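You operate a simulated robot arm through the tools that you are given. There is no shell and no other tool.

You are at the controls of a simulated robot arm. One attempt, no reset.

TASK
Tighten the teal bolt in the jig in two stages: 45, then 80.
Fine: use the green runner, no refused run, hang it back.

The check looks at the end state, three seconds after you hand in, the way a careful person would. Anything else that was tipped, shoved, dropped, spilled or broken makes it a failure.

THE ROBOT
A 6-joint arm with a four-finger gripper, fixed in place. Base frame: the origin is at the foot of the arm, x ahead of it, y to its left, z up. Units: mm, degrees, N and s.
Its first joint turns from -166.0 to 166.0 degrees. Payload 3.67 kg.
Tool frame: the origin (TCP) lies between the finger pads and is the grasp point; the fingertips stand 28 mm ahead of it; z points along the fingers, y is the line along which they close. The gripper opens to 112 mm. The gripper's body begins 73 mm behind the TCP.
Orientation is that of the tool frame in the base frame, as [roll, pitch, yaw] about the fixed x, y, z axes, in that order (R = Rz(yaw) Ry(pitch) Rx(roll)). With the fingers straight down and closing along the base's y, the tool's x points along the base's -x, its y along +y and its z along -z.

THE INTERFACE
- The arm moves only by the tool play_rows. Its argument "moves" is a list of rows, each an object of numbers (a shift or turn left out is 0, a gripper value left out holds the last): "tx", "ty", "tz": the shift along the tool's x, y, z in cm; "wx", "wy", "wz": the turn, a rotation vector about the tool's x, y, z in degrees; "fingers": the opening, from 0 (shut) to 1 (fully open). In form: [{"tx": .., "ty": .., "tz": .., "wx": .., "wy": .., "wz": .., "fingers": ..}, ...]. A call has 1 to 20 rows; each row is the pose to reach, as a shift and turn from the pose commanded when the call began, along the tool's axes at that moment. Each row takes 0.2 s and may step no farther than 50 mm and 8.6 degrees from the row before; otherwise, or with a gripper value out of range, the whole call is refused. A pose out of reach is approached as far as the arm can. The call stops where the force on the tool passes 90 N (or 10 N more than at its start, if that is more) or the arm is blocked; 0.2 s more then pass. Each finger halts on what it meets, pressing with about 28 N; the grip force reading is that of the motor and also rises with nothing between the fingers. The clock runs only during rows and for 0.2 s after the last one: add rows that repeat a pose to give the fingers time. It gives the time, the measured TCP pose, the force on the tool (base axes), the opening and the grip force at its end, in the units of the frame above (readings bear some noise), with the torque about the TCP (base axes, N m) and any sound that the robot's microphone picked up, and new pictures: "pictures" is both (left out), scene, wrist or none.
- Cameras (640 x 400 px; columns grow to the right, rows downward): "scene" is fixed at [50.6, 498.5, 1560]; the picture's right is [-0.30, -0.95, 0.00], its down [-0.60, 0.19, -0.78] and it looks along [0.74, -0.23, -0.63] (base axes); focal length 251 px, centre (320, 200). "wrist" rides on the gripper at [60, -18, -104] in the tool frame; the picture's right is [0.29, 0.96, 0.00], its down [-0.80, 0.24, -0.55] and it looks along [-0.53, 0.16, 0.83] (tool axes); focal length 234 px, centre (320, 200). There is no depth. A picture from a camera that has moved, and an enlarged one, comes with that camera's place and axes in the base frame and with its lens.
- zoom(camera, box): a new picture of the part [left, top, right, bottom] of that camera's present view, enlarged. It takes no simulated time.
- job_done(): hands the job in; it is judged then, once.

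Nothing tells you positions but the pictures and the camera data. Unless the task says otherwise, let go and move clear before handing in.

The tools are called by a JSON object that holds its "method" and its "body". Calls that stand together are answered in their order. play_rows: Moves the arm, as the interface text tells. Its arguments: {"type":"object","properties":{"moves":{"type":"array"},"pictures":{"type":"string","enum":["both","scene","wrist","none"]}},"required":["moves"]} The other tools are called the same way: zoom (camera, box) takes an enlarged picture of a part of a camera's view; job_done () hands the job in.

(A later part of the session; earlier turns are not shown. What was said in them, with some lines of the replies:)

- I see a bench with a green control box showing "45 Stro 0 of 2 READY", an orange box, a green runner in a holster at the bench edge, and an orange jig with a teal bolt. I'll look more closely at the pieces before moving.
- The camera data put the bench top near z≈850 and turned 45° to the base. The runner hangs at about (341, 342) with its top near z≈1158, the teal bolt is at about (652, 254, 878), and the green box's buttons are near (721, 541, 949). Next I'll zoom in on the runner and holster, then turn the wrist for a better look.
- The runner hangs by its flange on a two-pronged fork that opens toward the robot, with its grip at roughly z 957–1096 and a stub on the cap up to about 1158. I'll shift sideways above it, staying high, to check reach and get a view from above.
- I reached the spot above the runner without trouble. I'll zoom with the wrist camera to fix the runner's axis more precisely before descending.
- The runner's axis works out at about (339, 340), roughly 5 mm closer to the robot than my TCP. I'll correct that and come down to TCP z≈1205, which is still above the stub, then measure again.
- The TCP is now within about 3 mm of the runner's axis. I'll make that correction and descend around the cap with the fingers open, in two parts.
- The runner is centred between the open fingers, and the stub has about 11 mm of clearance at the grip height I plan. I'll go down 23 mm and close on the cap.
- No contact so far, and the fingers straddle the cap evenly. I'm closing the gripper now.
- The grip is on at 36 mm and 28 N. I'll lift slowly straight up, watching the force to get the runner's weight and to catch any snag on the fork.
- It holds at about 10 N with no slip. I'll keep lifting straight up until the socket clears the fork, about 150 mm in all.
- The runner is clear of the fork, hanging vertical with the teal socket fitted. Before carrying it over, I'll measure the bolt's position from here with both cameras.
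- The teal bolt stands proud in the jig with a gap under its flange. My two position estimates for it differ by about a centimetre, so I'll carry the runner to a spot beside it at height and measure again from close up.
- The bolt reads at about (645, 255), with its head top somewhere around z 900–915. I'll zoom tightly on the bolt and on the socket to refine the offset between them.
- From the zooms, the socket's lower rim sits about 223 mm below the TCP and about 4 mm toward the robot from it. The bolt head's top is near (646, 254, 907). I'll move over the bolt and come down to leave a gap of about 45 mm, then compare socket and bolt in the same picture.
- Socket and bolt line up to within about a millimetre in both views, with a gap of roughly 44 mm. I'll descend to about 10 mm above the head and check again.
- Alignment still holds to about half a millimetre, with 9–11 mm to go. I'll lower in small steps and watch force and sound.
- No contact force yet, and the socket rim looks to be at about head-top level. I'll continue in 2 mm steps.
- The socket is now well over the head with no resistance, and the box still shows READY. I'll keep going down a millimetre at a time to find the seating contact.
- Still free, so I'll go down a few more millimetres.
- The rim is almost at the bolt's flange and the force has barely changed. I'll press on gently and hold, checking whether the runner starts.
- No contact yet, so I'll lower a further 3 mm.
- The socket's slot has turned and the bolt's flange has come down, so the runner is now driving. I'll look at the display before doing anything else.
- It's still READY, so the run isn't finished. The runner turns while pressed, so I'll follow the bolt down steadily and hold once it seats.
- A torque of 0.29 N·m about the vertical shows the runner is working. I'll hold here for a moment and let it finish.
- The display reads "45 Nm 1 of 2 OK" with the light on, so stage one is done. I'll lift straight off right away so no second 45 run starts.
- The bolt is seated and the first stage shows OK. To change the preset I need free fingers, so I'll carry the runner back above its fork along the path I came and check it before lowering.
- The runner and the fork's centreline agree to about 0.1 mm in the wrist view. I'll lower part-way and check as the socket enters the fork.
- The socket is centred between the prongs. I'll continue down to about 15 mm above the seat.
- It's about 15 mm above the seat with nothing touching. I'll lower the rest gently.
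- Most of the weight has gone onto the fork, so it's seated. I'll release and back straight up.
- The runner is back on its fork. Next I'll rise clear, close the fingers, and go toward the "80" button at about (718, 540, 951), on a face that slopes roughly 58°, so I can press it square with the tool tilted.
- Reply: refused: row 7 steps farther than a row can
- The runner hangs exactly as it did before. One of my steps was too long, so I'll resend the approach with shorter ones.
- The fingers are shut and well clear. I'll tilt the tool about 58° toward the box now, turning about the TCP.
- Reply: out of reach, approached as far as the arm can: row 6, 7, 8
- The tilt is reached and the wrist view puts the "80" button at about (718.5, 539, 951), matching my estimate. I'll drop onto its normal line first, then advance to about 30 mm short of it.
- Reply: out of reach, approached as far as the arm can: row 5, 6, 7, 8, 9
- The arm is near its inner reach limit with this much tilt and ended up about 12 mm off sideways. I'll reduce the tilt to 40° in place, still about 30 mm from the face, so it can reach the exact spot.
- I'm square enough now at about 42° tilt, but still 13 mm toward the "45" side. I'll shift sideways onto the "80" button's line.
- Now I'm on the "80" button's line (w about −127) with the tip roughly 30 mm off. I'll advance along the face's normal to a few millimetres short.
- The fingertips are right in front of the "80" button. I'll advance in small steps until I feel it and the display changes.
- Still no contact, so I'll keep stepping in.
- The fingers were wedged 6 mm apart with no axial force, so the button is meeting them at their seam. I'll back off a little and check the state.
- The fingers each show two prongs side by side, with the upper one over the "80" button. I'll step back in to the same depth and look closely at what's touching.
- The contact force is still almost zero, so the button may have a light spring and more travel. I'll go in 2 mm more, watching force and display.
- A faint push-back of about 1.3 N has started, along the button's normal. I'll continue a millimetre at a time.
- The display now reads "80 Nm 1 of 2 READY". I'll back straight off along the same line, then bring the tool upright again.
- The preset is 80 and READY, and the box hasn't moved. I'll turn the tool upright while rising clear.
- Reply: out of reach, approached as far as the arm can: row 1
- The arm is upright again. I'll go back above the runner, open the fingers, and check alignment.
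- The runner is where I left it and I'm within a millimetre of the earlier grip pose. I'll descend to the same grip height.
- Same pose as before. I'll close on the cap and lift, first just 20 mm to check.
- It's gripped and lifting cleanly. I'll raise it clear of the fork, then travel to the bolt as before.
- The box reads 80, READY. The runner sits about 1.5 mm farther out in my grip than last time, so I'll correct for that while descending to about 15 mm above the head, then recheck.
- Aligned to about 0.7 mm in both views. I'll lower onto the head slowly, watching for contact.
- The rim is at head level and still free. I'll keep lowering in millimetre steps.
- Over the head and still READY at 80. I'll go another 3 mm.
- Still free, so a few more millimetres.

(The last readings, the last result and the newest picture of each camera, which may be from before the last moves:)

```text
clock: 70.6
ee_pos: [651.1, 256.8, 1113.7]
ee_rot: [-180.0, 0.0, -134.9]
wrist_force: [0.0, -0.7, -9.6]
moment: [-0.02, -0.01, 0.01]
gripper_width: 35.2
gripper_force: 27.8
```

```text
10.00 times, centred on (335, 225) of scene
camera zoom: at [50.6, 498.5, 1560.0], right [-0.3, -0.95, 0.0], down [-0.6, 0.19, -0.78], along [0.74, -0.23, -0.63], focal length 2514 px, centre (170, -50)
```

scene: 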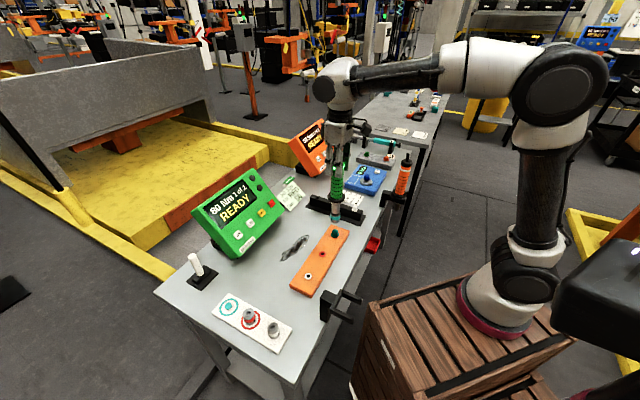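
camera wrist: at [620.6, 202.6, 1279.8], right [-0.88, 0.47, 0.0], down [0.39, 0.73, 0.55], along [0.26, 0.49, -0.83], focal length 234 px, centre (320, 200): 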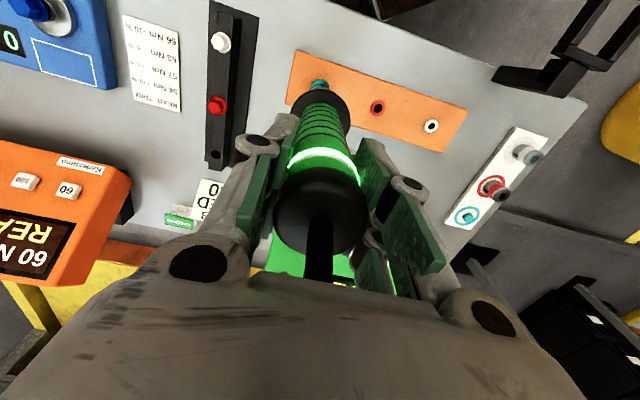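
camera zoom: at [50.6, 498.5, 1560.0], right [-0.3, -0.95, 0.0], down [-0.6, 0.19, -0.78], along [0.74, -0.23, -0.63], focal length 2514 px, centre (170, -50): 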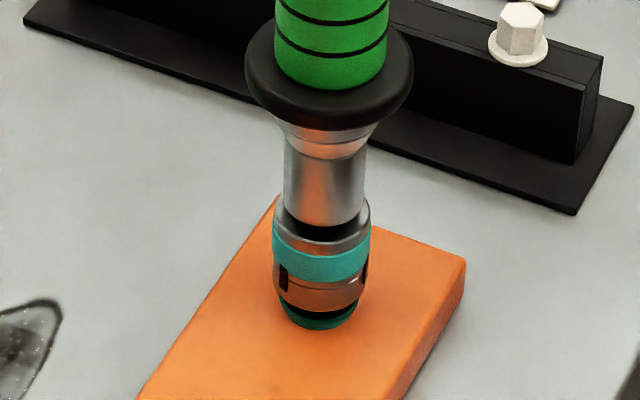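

Not started yet. The socket sits right where stage one finished, so I'll press another 2 mm and hold.

{"method": "play_rows", "body": {"moves": [{"tz": 0.1}, {"tz": 0.2}, {"tz": 0.2}], "pictures": "none"}}

{"method": "zoom", "body": {"camera": "scene", "box": [180, 160, 360, 260]}}

{"method": "zoom", "body": {"camera": "scene", "box": [315, 205, 355, 245]}}

```text
clock: 71.4
ee_pos: [650.7, 256.1, 1110.9]
ee_rot: [180.0, 0.0, -134.8]
wrist_force: [-0.3, 0.4, -8.9]
moment: [0.01, -0.02, 0.0]
gripper_width: 35.1
gripper_force: 27.5
```

```text
3.56 times, centred on (270, 210) of scene
camera zoom: at [50.6, 498.5, 1560.0], right [-0.3, -0.95, 0.0], down [-0.6, 0.19, -0.78], along [0.74, -0.23, -0.63], focal length 894 px, centre (498, 164)
```

zoom: 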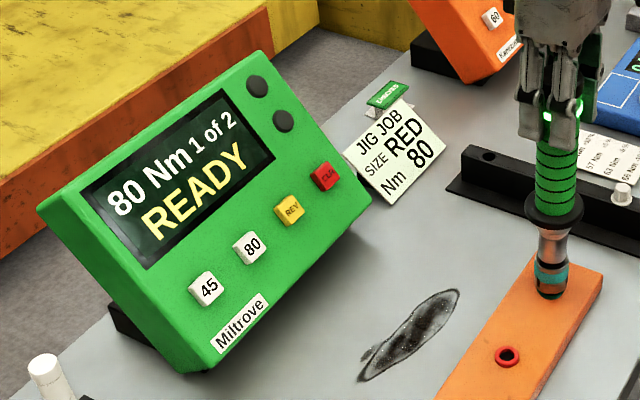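

```text
10.00 times, centred on (335, 225) of scene
camera zoom: at [50.6, 498.5, 1560.0], right [-0.3, -0.95, 0.0], down [-0.6, 0.19, -0.78], along [0.74, -0.23, -0.63], focal length 2514 px, centre (170, -50)
```

zoom: 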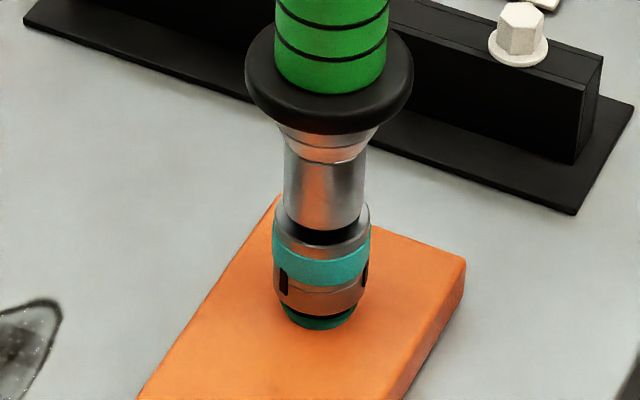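

Still no contact or start, so I'll press a little further.

{"method": "play_rows", "body": {"moves": [{"tz": 0.1}, {"tz": 0.15}, {"tz": 0.15}, {"tz": 0.15}], "pictures": "none"}}

{"method": "zoom", "body": {"camera": "scene", "box": [180, 160, 360, 260]}}

{"method": "zoom", "body": {"camera": "scene", "box": [315, 205, 355, 245]}}

```text
clock: 72.4
ee_pos: [650.9, 255.5, 1108.7]
ee_rot: [179.9, 0.1, -134.9]
wrist_force: [-0.1, -0.1, -8.6]
moment: [0.0, -0.01, -0.03]
gripper_width: 35.0
gripper_force: 27.8
```

```text
3.56 times, centred on (270, 210) of scene
camera zoom: at [50.6, 498.5, 1560.0], right [-0.3, -0.95, 0.0], down [-0.6, 0.19, -0.78], along [0.74, -0.23, -0.63], focal length 894 px, centre (498, 164)
```

zoom: 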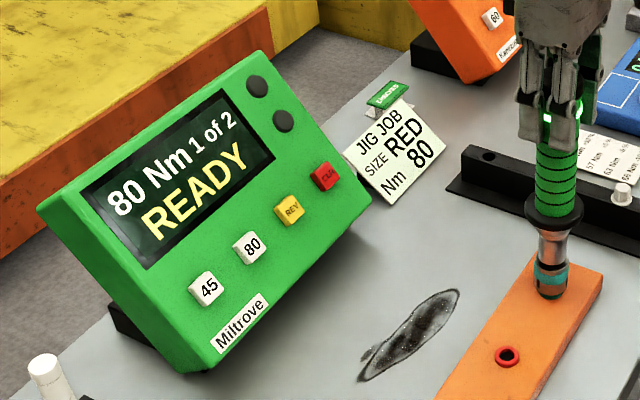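

```text
10.00 times, centred on (335, 225) of scene
camera zoom: at [50.6, 498.5, 1560.0], right [-0.3, -0.95, 0.0], down [-0.6, 0.19, -0.78], along [0.74, -0.23, -0.63], focal length 2514 px, centre (170, -50)
```

zoom: 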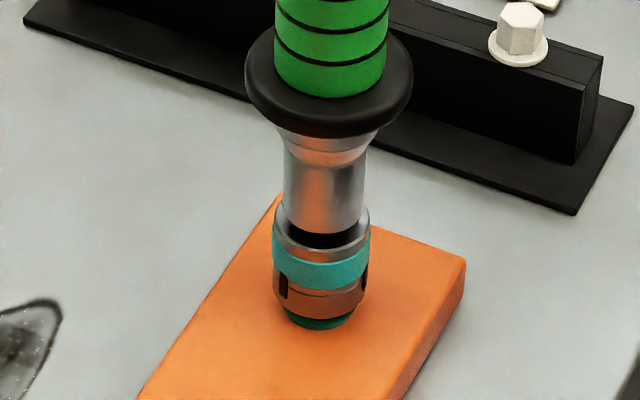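

Comparing pictures, the bolt dropped about 14 mm in stage one, so the start point now should be near TCP z≈1104–1105. I'll continue down gently.

{"method": "play_rows", "body": {"moves": [{"tz": 0.1}, {"tz": 0.2}, {"tz": 0.2}], "pictures": "none"}}

{"method": "zoom", "body": {"camera": "scene", "box": [180, 160, 360, 260]}}

{"method": "zoom", "body": {"camera": "scene", "box": [315, 205, 355, 245]}}

```text
clock: 73.2
ee_pos: [650.7, 255.9, 1108.4]
ee_rot: [-180.0, 0.2, -134.9]
wrist_force: [0.1, -1.1, 13.0]
moment: [-0.19, 0.24, 0.2]
gripper_width: 35.3
gripper_force: 27.5
```

```text
3.56 times, centred on (270, 210) of scene
camera zoom: at [50.6, 498.5, 1560.0], right [-0.3, -0.95, 0.0], down [-0.6, 0.19, -0.78], along [0.74, -0.23, -0.63], focal length 894 px, centre (498, 164)
```

zoom: 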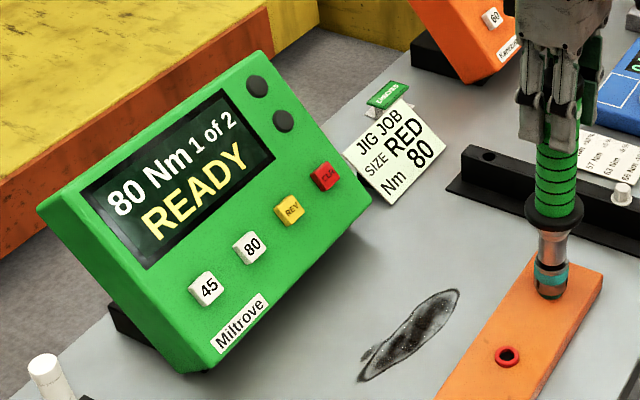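

```text
10.00 times, centred on (335, 225) of scene
camera zoom: at [50.6, 498.5, 1560.0], right [-0.3, -0.95, 0.0], down [-0.6, 0.19, -0.78], along [0.74, -0.23, -0.63], focal length 2514 px, centre (170, -50)
```

zoom: 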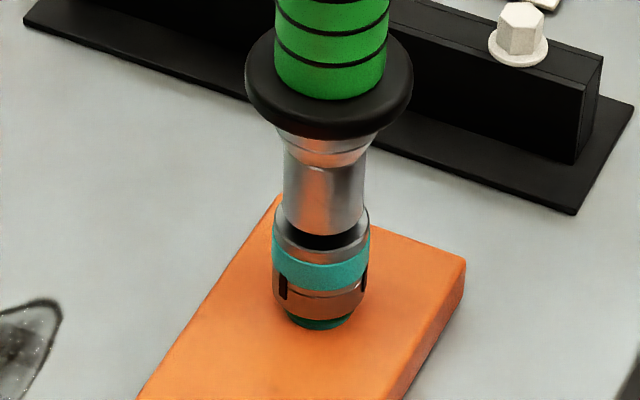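

Contact now: about 22 N of push and a torque about the axis, and the runner's ring light has gone out, so it is running. I'll hold here.

{"method": "play_rows", "body": {"moves": [{"tz": 0}, {"tz": 0}, {"tz": 0}], "pictures": "none"}}

{"method": "zoom", "body": {"camera": "scene", "box": [180, 160, 360, 260]}}

```text
clock: 74.0
ee_pos: [650.0, 255.9, 1107.4]
ee_rot: [180.0, 0.2, -134.9]
wrist_force: [1.5, 0.3, 23.8]
moment: [0.21, -0.32, -0.01]
gripper_width: 35.1
gripper_force: 27.6
```

```text
3.56 times, centred on (270, 210) of scene
camera zoom: at [50.6, 498.5, 1560.0], right [-0.3, -0.95, 0.0], down [-0.6, 0.19, -0.78], along [0.74, -0.23, -0.63], focal length 894 px, centre (498, 164)
```

zoom: 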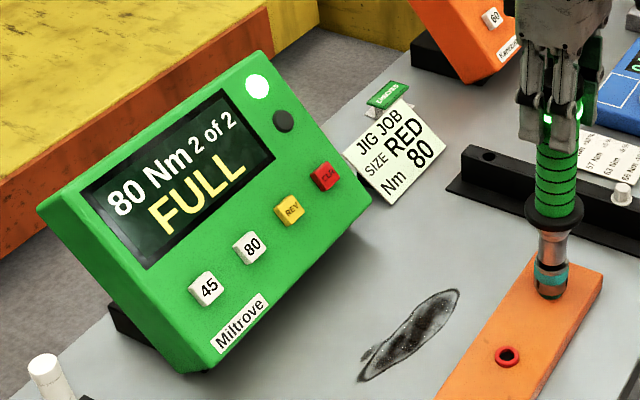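

The display shows "80 Nm 2 of 2 FULL" with the OK light on, so stage two is done. I'll lift straight off now so no further run can be attempted.

{"method": "play_rows", "body": {"moves": [{"tz": -1}, {"tz": -3}, {"tz": -6}, {"tz": -9}, {"tz": -12}, {"tz": -14.5}, {"tz": -14.5}]}}

{"method": "zoom", "body": {"camera": "scene", "box": [180, 160, 300, 260]}}

{"method": "zoom", "body": {"camera": "scene", "box": [300, 170, 370, 260]}}

{"method": "zoom", "body": {"camera": "wrist", "box": [160, 60, 480, 260]}}

```text
clock: 75.6
ee_pos: [649.2, 255.0, 1251.6]
ee_rot: [180.0, 0.1, -134.9]
wrist_force: [0.6, 0.6, -8.7]
moment: [0.0, -0.01, -0.01]
gripper_width: 35.2
gripper_force: 27.7
camera wrist: at [618.8, 201.0, 1355.7], right [-0.88, 0.47, 0.0], down [0.39, 0.73, 0.55], along [0.26, 0.49, -0.83], focal length 234 px, centre (320, 200)
```

scene: 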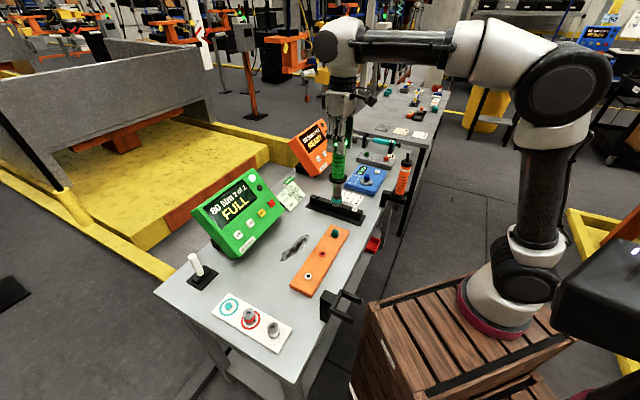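
wrist: 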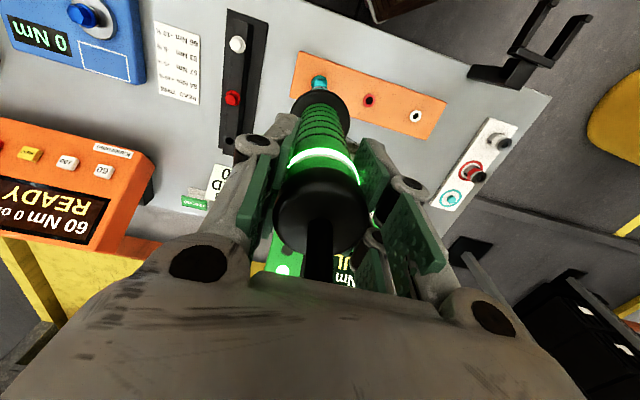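

```text
4.00 times, centred on (240, 210) of scene
camera zoom: at [50.6, 498.5, 1560.0], right [-0.3, -0.95, 0.0], down [-0.6, 0.19, -0.78], along [0.74, -0.23, -0.63], focal length 1006 px, centre (640, 160)
```

zoom: 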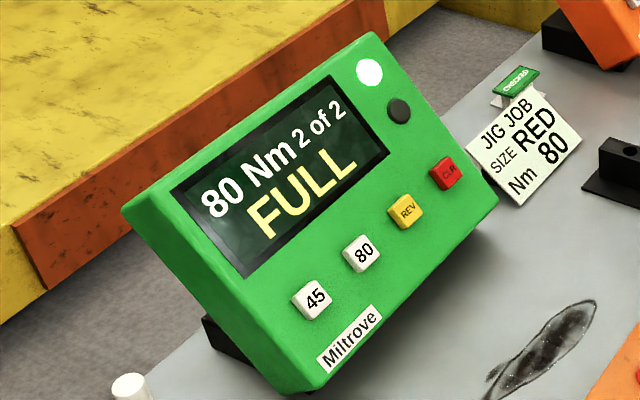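

```text
4.44 times, centred on (335, 215) of scene
camera zoom: at [50.6, 498.5, 1560.0], right [-0.3, -0.95, 0.0], down [-0.6, 0.19, -0.78], along [0.74, -0.23, -0.63], focal length 1117 px, centre (253, 133)
```

zoom: 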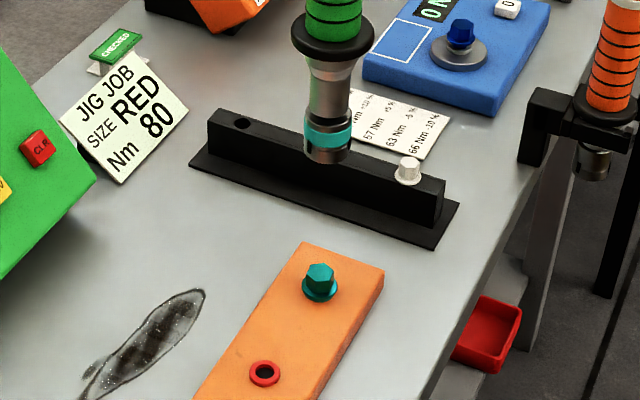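

```text
2.00 times, centred on (320, 160) of wrist
camera zoom: at [618.8, 201.0, 1355.7], right [-0.88, 0.47, 0.0], down [0.39, 0.73, 0.55], along [0.26, 0.49, -0.83], focal length 468 px, centre (320, 280)
```

zoom: 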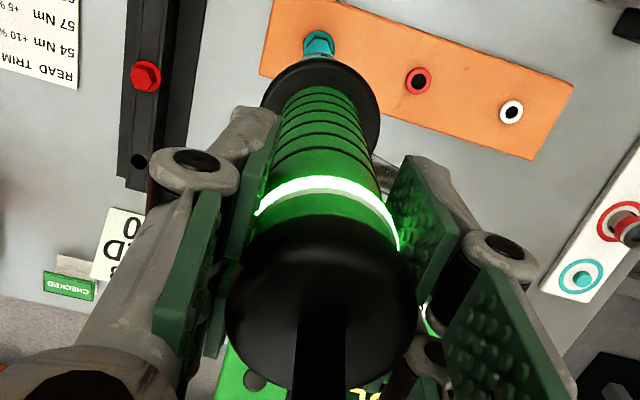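

The bolt is seated and the box reads full. Now I'll carry the runner back above its fork along the same path.

{"method": "play_rows", "body": {"moves": [{"tx": 0.7, "ty": 1.3}, {"tx": 2.2, "ty": 3.9}, {"tx": 4.0, "ty": 7.0}, {"tx": 5.9, "ty": 10.4}, {"tx": 7.8, "ty": 13.8}, {"tx": 9.7, "ty": 17.2}, {"tx": 11.6, "ty": 20.5}, {"tx": 13.4, "ty": 23.7}, {"tx": 14.9, "ty": 26.2}, {"tx": 15.5, "ty": 27.5}, {"tx": 15.69, "ty": 27.91}, {"tx": 15.69, "ty": 27.91}]}}

{"method": "zoom", "body": {"camera": "scene", "box": [300, 220, 400, 340]}}

{"method": "zoom", "body": {"camera": "wrist", "box": [270, 40, 380, 120]}}

```text
clock: 78.2
ee_pos: [341.4, 342.5, 1252.5]
ee_rot: [180.0, -0.1, -134.9]
wrist_force: [0.5, -0.1, -8.9]
moment: [0.0, -0.02, 0.01]
gripper_width: 35.2
gripper_force: 28.2
camera wrist: at [310.0, 287.1, 1356.2], right [-0.88, 0.47, 0.0], down [0.39, 0.73, 0.55], along [0.26, 0.49, -0.83], focal length 234 px, centre (320, 200)
```

scene: 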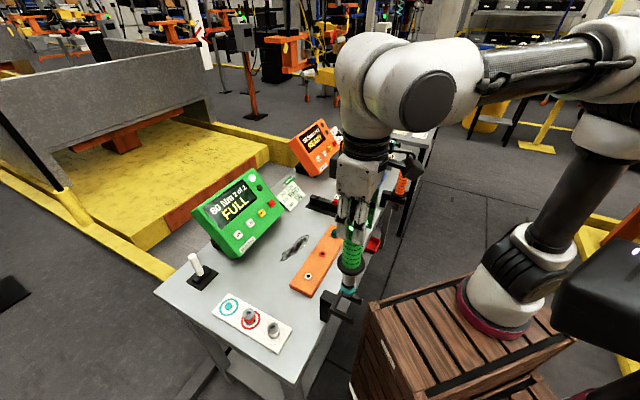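
wrist: 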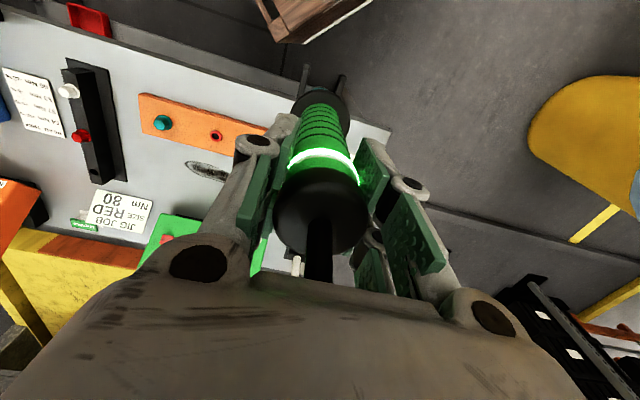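

```text
3.33 times, centred on (350, 280) of scene
camera zoom: at [50.6, 498.5, 1560.0], right [-0.3, -0.95, 0.0], down [-0.6, 0.19, -0.78], along [0.74, -0.23, -0.63], focal length 838 px, centre (220, -67)
```

zoom: 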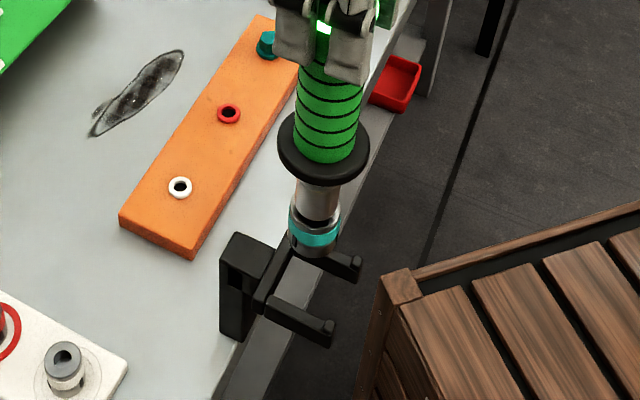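

```text
5.00 times, centred on (325, 80) of wrist
camera zoom: at [310.0, 287.1, 1356.2], right [-0.88, 0.47, 0.0], down [0.39, 0.73, 0.55], along [0.26, 0.49, -0.83], focal length 1171 px, centre (295, 800)
```

zoom: 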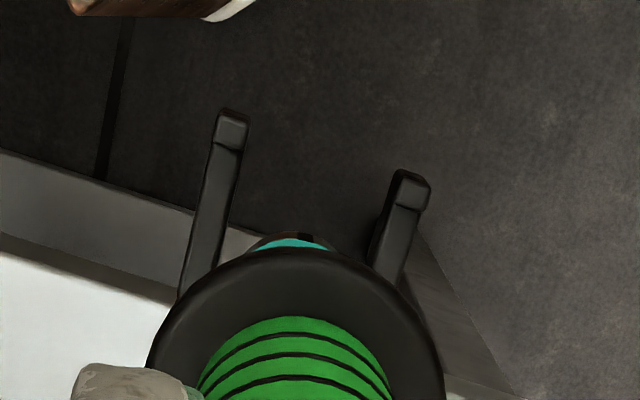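

The runner is lined up with the fork again as it was before. I'll lower in stages with checks.

{"method": "play_rows", "body": {"moves": [{"tz": 1.5}, {"tz": 3}, {"tz": 4.5}, {"tz": 5.5}, {"tz": 6}, {"tz": 6}], "pictures": "none"}}

{"method": "zoom", "body": {"camera": "scene", "box": [310, 240, 380, 340]}}

{"method": "play_rows", "body": {"moves": [{"tz": 1.2}, {"tz": 2.6}, {"tz": 4}, {"tz": 5.4}, {"tz": 6.8}, {"tz": 8}, {"tz": 8}], "pictures": "none"}}

{"method": "zoom", "body": {"camera": "scene", "box": [310, 240, 380, 340]}}

{"method": "zoom", "body": {"camera": "wrist", "box": [270, 40, 380, 120]}}

```text
clock: 79.6
ee_pos: [342.3, 341.5, 1192.2]
ee_rot: [-180.0, 0.0, -134.9]
wrist_force: [-0.7, 0.3, -9.4]
moment: [-0.02, 0.03, 0.05]
gripper_width: 35.1
gripper_force: 27.9
```

```text
4.00 times, centred on (345, 290) of scene
camera zoom: at [50.6, 498.5, 1560.0], right [-0.3, -0.95, 0.0], down [-0.6, 0.19, -0.78], along [0.74, -0.23, -0.63], focal length 1006 px, centre (220, -160)
```

zoom: 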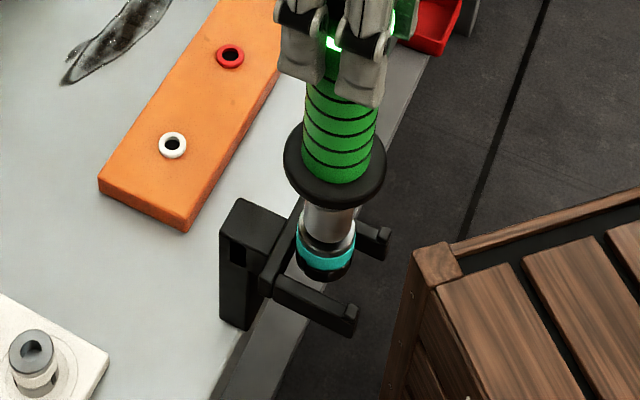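

```text
clock: 81.2
ee_pos: [341.8, 342.5, 1110.2]
ee_rot: [-180.0, -0.1, -134.9]
wrist_force: [-0.4, -0.3, -8.1]
moment: [-0.02, -0.03, 0.02]
gripper_width: 35.1
gripper_force: 27.5
```

```text
4.00 times, centred on (345, 290) of scene
camera zoom: at [50.6, 498.5, 1560.0], right [-0.3, -0.95, 0.0], down [-0.6, 0.19, -0.78], along [0.74, -0.23, -0.63], focal length 1006 px, centre (220, -160)
```

zoom: 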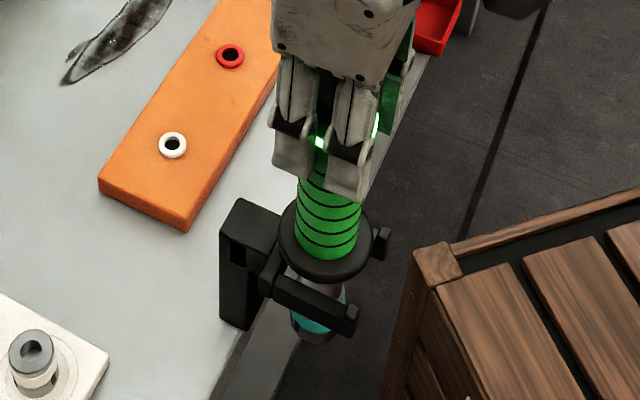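

```text
5.00 times, centred on (325, 80) of wrist
camera zoom: at [310.7, 287.3, 1215.7], right [-0.88, 0.47, 0.0], down [0.39, 0.73, 0.55], along [0.26, 0.49, -0.83], focal length 1171 px, centre (295, 800)
```

zoom: 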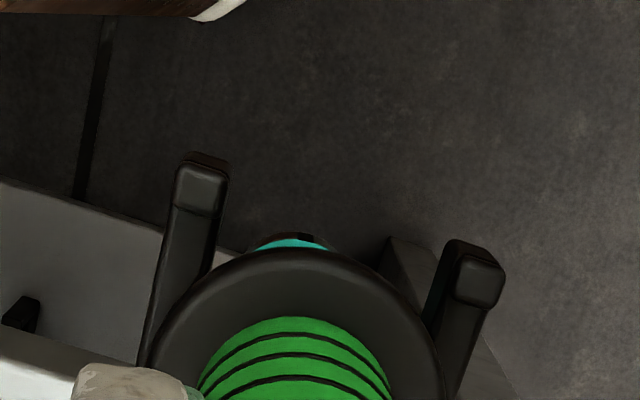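

Clear so far, with about 15 mm left. I'll seat it gently.

{"method": "play_rows", "body": {"moves": [{"tz": 0.5}, {"tz": 1.0}, {"tz": 1.35}, {"tz": 1.55}, {"tz": 1.55}], "pictures": "none"}}

{"method": "zoom", "body": {"camera": "scene", "box": [310, 240, 380, 340]}}

{"method": "zoom", "body": {"camera": "wrist", "box": [270, 40, 380, 120]}}

```text
clock: 82.4
ee_pos: [342.4, 341.7, 1096.2]
ee_rot: [180.0, 0.2, -134.9]
wrist_force: [-1.7, -1.9, 1.6]
moment: [-0.07, 0.35, 0.03]
gripper_width: 34.9
gripper_force: 28.0
```

```text
4.00 times, centred on (345, 290) of scene
camera zoom: at [50.6, 498.5, 1560.0], right [-0.3, -0.95, 0.0], down [-0.6, 0.19, -0.78], along [0.74, -0.23, -0.63], focal length 1006 px, centre (220, -160)
```

zoom: 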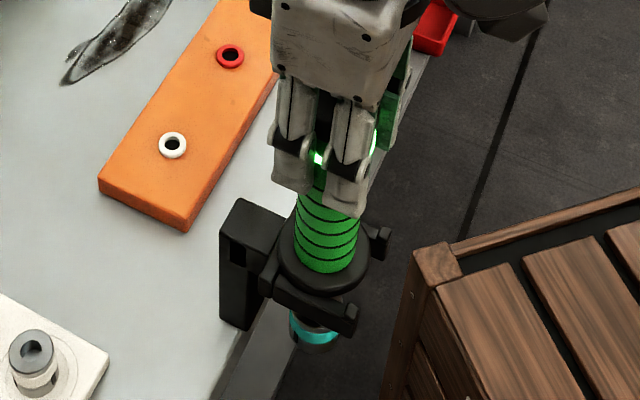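

```text
5.00 times, centred on (325, 80) of wrist
camera zoom: at [310.6, 286.9, 1200.7], right [-0.88, 0.47, 0.0], down [0.39, 0.73, 0.56], along [0.26, 0.49, -0.83], focal length 1171 px, centre (295, 800)
```

zoom: 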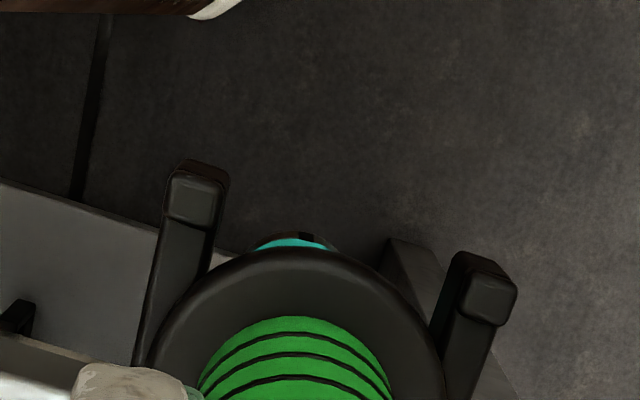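

The weight is fully on the fork, with a small sideways push of about 2.5 N toward the robot. I'll ease 1.5 mm that way to relieve it before letting go.

{"method": "play_rows", "body": {"moves": [{"tx": 0.08}, {"tx": 0.15}, {"tx": 0.15}], "pictures": "none"}}

```text
clock: 83.2
ee_pos: [341.5, 341.5, 1097.6]
ee_rot: [179.9, 0.2, -134.9]
wrist_force: [10.2, 3.6, 6.2]
moment: [0.67, -0.84, -0.22]
gripper_width: 35.4
gripper_force: 28.2
```

That was a bit too far, since the fork holds the runner closely. I'll go back most of the way to the neutral point.

{"method": "play_rows", "body": {"moves": [{"tx": -0.06}, {"tx": -0.12}, {"tx": -0.12}], "pictures": "none"}}

{"method": "zoom", "body": {"camera": "wrist", "box": [160, 60, 480, 260]}}

{"method": "zoom", "body": {"camera": "scene", "box": [310, 240, 380, 340]}}

```text
clock: 84.0
ee_pos: [339.9, 341.1, 1096.5]
ee_rot: [179.9, -0.1, -134.9]
wrist_force: [5.3, 1.0, 9.0]
moment: [0.28, -0.14, -0.06]
gripper_width: 35.2
gripper_force: 28.0
```

```text
2.00 times, centred on (320, 160) of wrist
camera zoom: at [310.4, 286.9, 1200.8], right [-0.88, 0.47, 0.0], down [0.39, 0.73, 0.55], along [0.26, 0.49, -0.83], focal length 468 px, centre (320, 280)
```

zoom: 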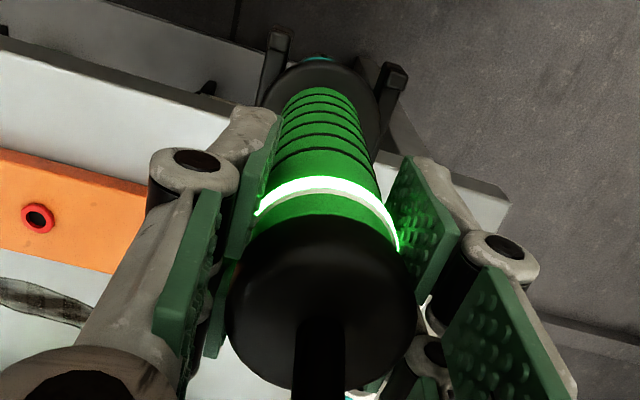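

```text
4.00 times, centred on (345, 290) of scene
camera zoom: at [50.6, 498.5, 1560.0], right [-0.3, -0.95, 0.0], down [-0.6, 0.19, -0.78], along [0.74, -0.23, -0.63], focal length 1006 px, centre (220, -160)
```

zoom: 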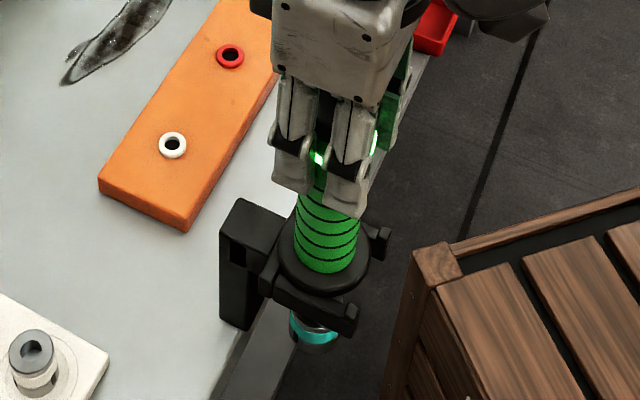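

These are just small friction forces, and the runner sits in its fork. I'll relieve the downward push by about 1 mm and check before releasing.

{"method": "play_rows", "body": {"moves": [{"tz": -0.05}, {"tz": -0.1}, {"tz": -0.1}], "pictures": "none"}}

```text
clock: 84.8
ee_pos: [341.7, 340.9, 1097.1]
ee_rot: [-180.0, -0.2, -134.9]
wrist_force: [0.1, 0.8, -8.7]
moment: [0.0, 0.01, -0.03]
gripper_width: 35.2
gripper_force: 27.6
```

Now it's just off the seat with no side load, which marks the seat height to within a millimetre. I'll lower 0.7 mm and release.

{"method": "play_rows", "body": {"moves": [{"tz": 0.04}, {"tz": 0.07}, {"tz": 0.07}, {"tz": 0.07, "fingers": 0.4}, {"tz": 0.07, "fingers": 0.6}, {"tz": 0.07, "fingers": 0.8}, {"tz": 0.07, "fingers": 1}, {"tz": 0.07, "fingers": 1}], "pictures": "wrist"}}

{"method": "zoom", "body": {"camera": "scene", "box": [310, 240, 380, 340]}}

{"method": "zoom", "body": {"camera": "wrist", "box": [160, 60, 480, 260]}}

```text
clock: 86.6
ee_pos: [341.9, 341.5, 1096.5]
ee_rot: [-180.0, 0.1, -134.9]
wrist_force: [0.0, -0.5, -0.3]
moment: [0.02, 0.01, -0.01]
gripper_width: 112.2
gripper_force: 0.1
camera wrist: at [310.3, 286.9, 1200.8], right [-0.88, 0.47, 0.0], down [0.39, 0.73, 0.55], along [0.26, 0.49, -0.83], focal length 234 px, centre (320, 200)
```

wrist: 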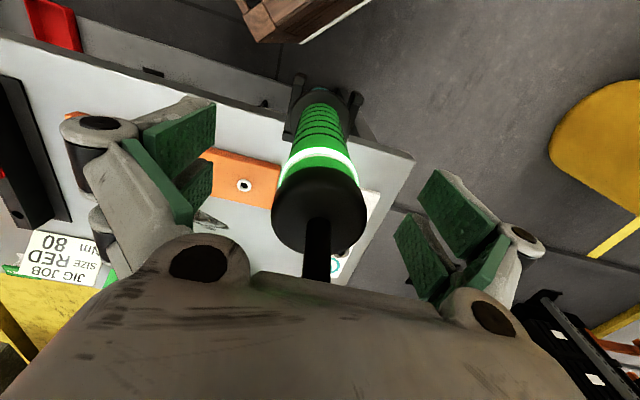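

```text
4.00 times, centred on (345, 290) of scene
camera zoom: at [50.6, 498.5, 1560.0], right [-0.3, -0.95, 0.0], down [-0.6, 0.19, -0.78], along [0.74, -0.23, -0.63], focal length 1006 px, centre (220, -160)
```

zoom: 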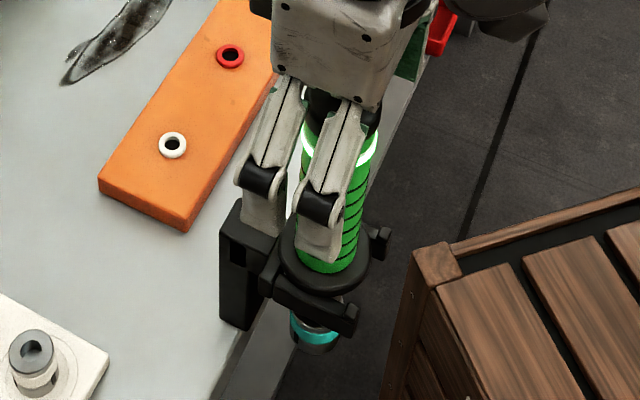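

```text
2.00 times, centred on (320, 160) of wrist
camera zoom: at [310.3, 286.9, 1200.8], right [-0.88, 0.47, 0.0], down [0.39, 0.73, 0.55], along [0.26, 0.49, -0.83], focal length 468 px, centre (320, 280)
```

zoom: 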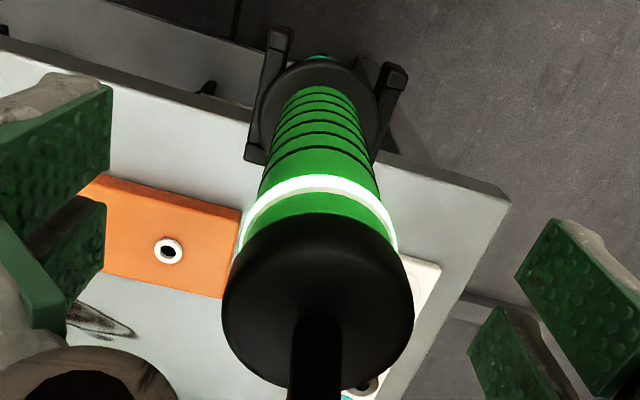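

The runner is hanging upright in its fork with the fingers clear of it. I'll back straight up, then take a last look over everything.

{"method": "play_rows", "body": {"moves": [{"tz": -1.5}, {"tz": -4}, {"tz": -8}, {"tz": -12}, {"tz": -16}, {"tz": -20}, {"tz": -24}, {"tz": -28}, {"tz": -28}]}}

{"method": "zoom", "body": {"camera": "scene", "box": [310, 240, 380, 340]}}

{"method": "zoom", "body": {"camera": "scene", "box": [180, 160, 340, 260]}}

{"method": "zoom", "body": {"camera": "scene", "box": [280, 110, 420, 240]}}

{"method": "zoom", "body": {"camera": "wrist", "box": [270, 40, 380, 120]}}

```text
clock: 88.6
ee_pos: [339.9, 341.9, 1376.9]
ee_rot: [-179.9, -0.1, -135.0]
wrist_force: [-0.3, -0.2, -0.7]
moment: [-0.02, -0.01, -0.04]
gripper_width: 111.9
gripper_force: 0.1
camera wrist: at [309.7, 286.5, 1481.0], right [-0.88, 0.47, 0.0], down [0.39, 0.73, 0.55], along [0.26, 0.49, -0.83], focal length 234 px, centre (320, 200)
```

scene: 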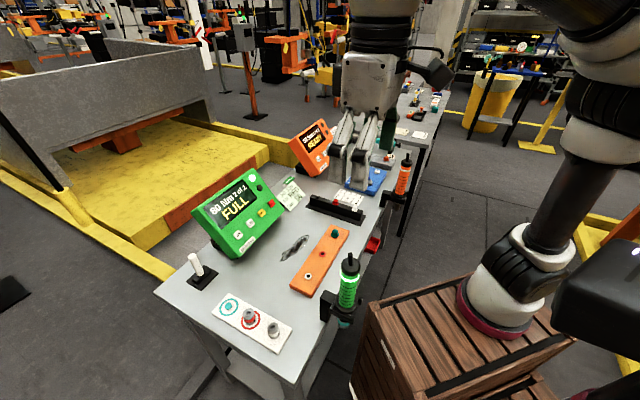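
wrist: 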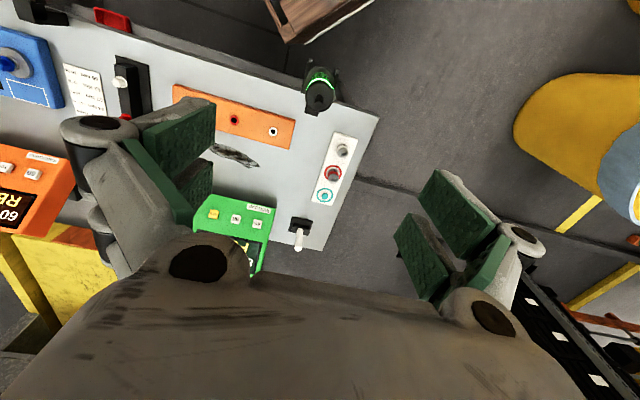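

```text
4.00 times, centred on (345, 290) of scene
camera zoom: at [50.6, 498.5, 1560.0], right [-0.3, -0.95, 0.0], down [-0.6, 0.19, -0.78], along [0.74, -0.23, -0.63], focal length 1006 px, centre (220, -160)
```

zoom: 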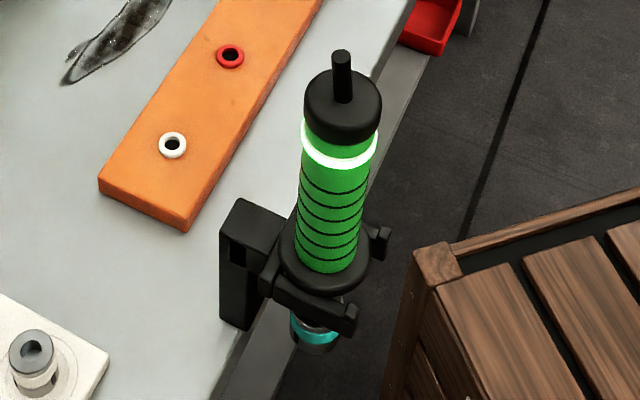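

```text
4.00 times, centred on (260, 210) of scene
camera zoom: at [50.6, 498.5, 1560.0], right [-0.3, -0.95, 0.0], down [-0.6, 0.19, -0.78], along [0.74, -0.23, -0.63], focal length 1006 px, centre (560, 160)
```

zoom: 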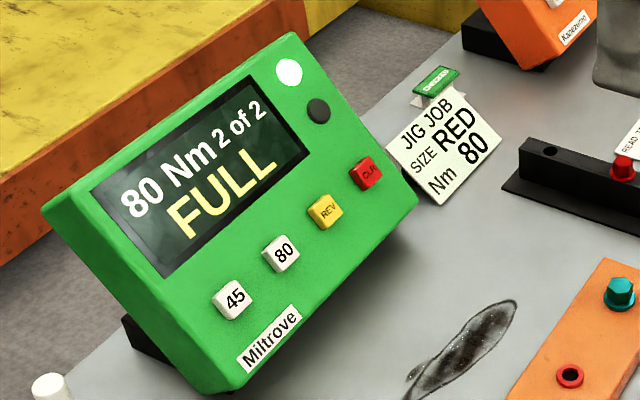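

```text
3.08 times, centred on (350, 175) of scene
camera zoom: at [50.6, 498.5, 1560.0], right [-0.3, -0.95, 0.0], down [-0.6, 0.19, -0.78], along [0.74, -0.23, -0.63], focal length 774 px, centre (228, 277)
```

zoom: 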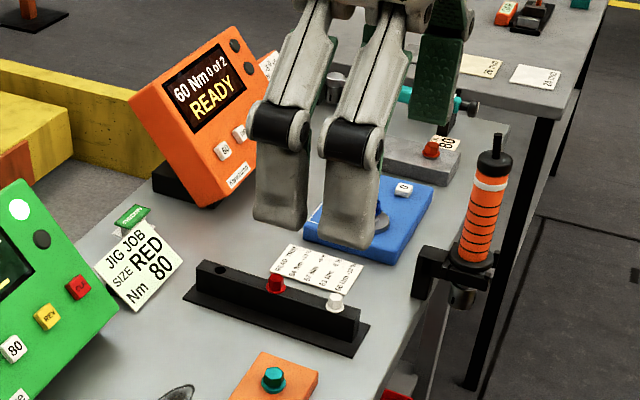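

```text
5.00 times, centred on (325, 80) of wrist
camera zoom: at [309.7, 286.5, 1481.0], right [-0.88, 0.47, 0.0], down [0.39, 0.73, 0.55], along [0.26, 0.49, -0.83], focal length 1171 px, centre (295, 800)
```

zoom: 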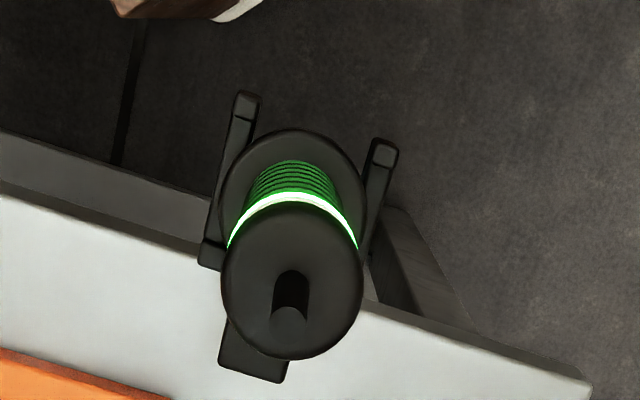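

The bolt went through 45 and then 80, and the green box shows "80 Nm 2 of 2 FULL" with its OK light on and no run refused. The runner hangs upright in its fork, nothing else on the bench has moved, and the arm is clear, so I'm handing in.

{"method": "job_done", "body": {}}

```text
The job is handed in.
```

I tightened the teal bolt with the green runner, first to 45 Nm and then to 80 Nm, and handed the job in. The green box showed "45 Nm 1 of 2 OK" after the first stage. It now reads "80 Nm 2 of 2 FULL" with its OK light on, and no run was refused.

I hung the runner back on its fork between stages so I could press the "80" button with the gripper, then hung it again at the end. It was upright in the fork when I checked before handing in. In the last pictures nothing else on the bench had moved, and the arm was clear.
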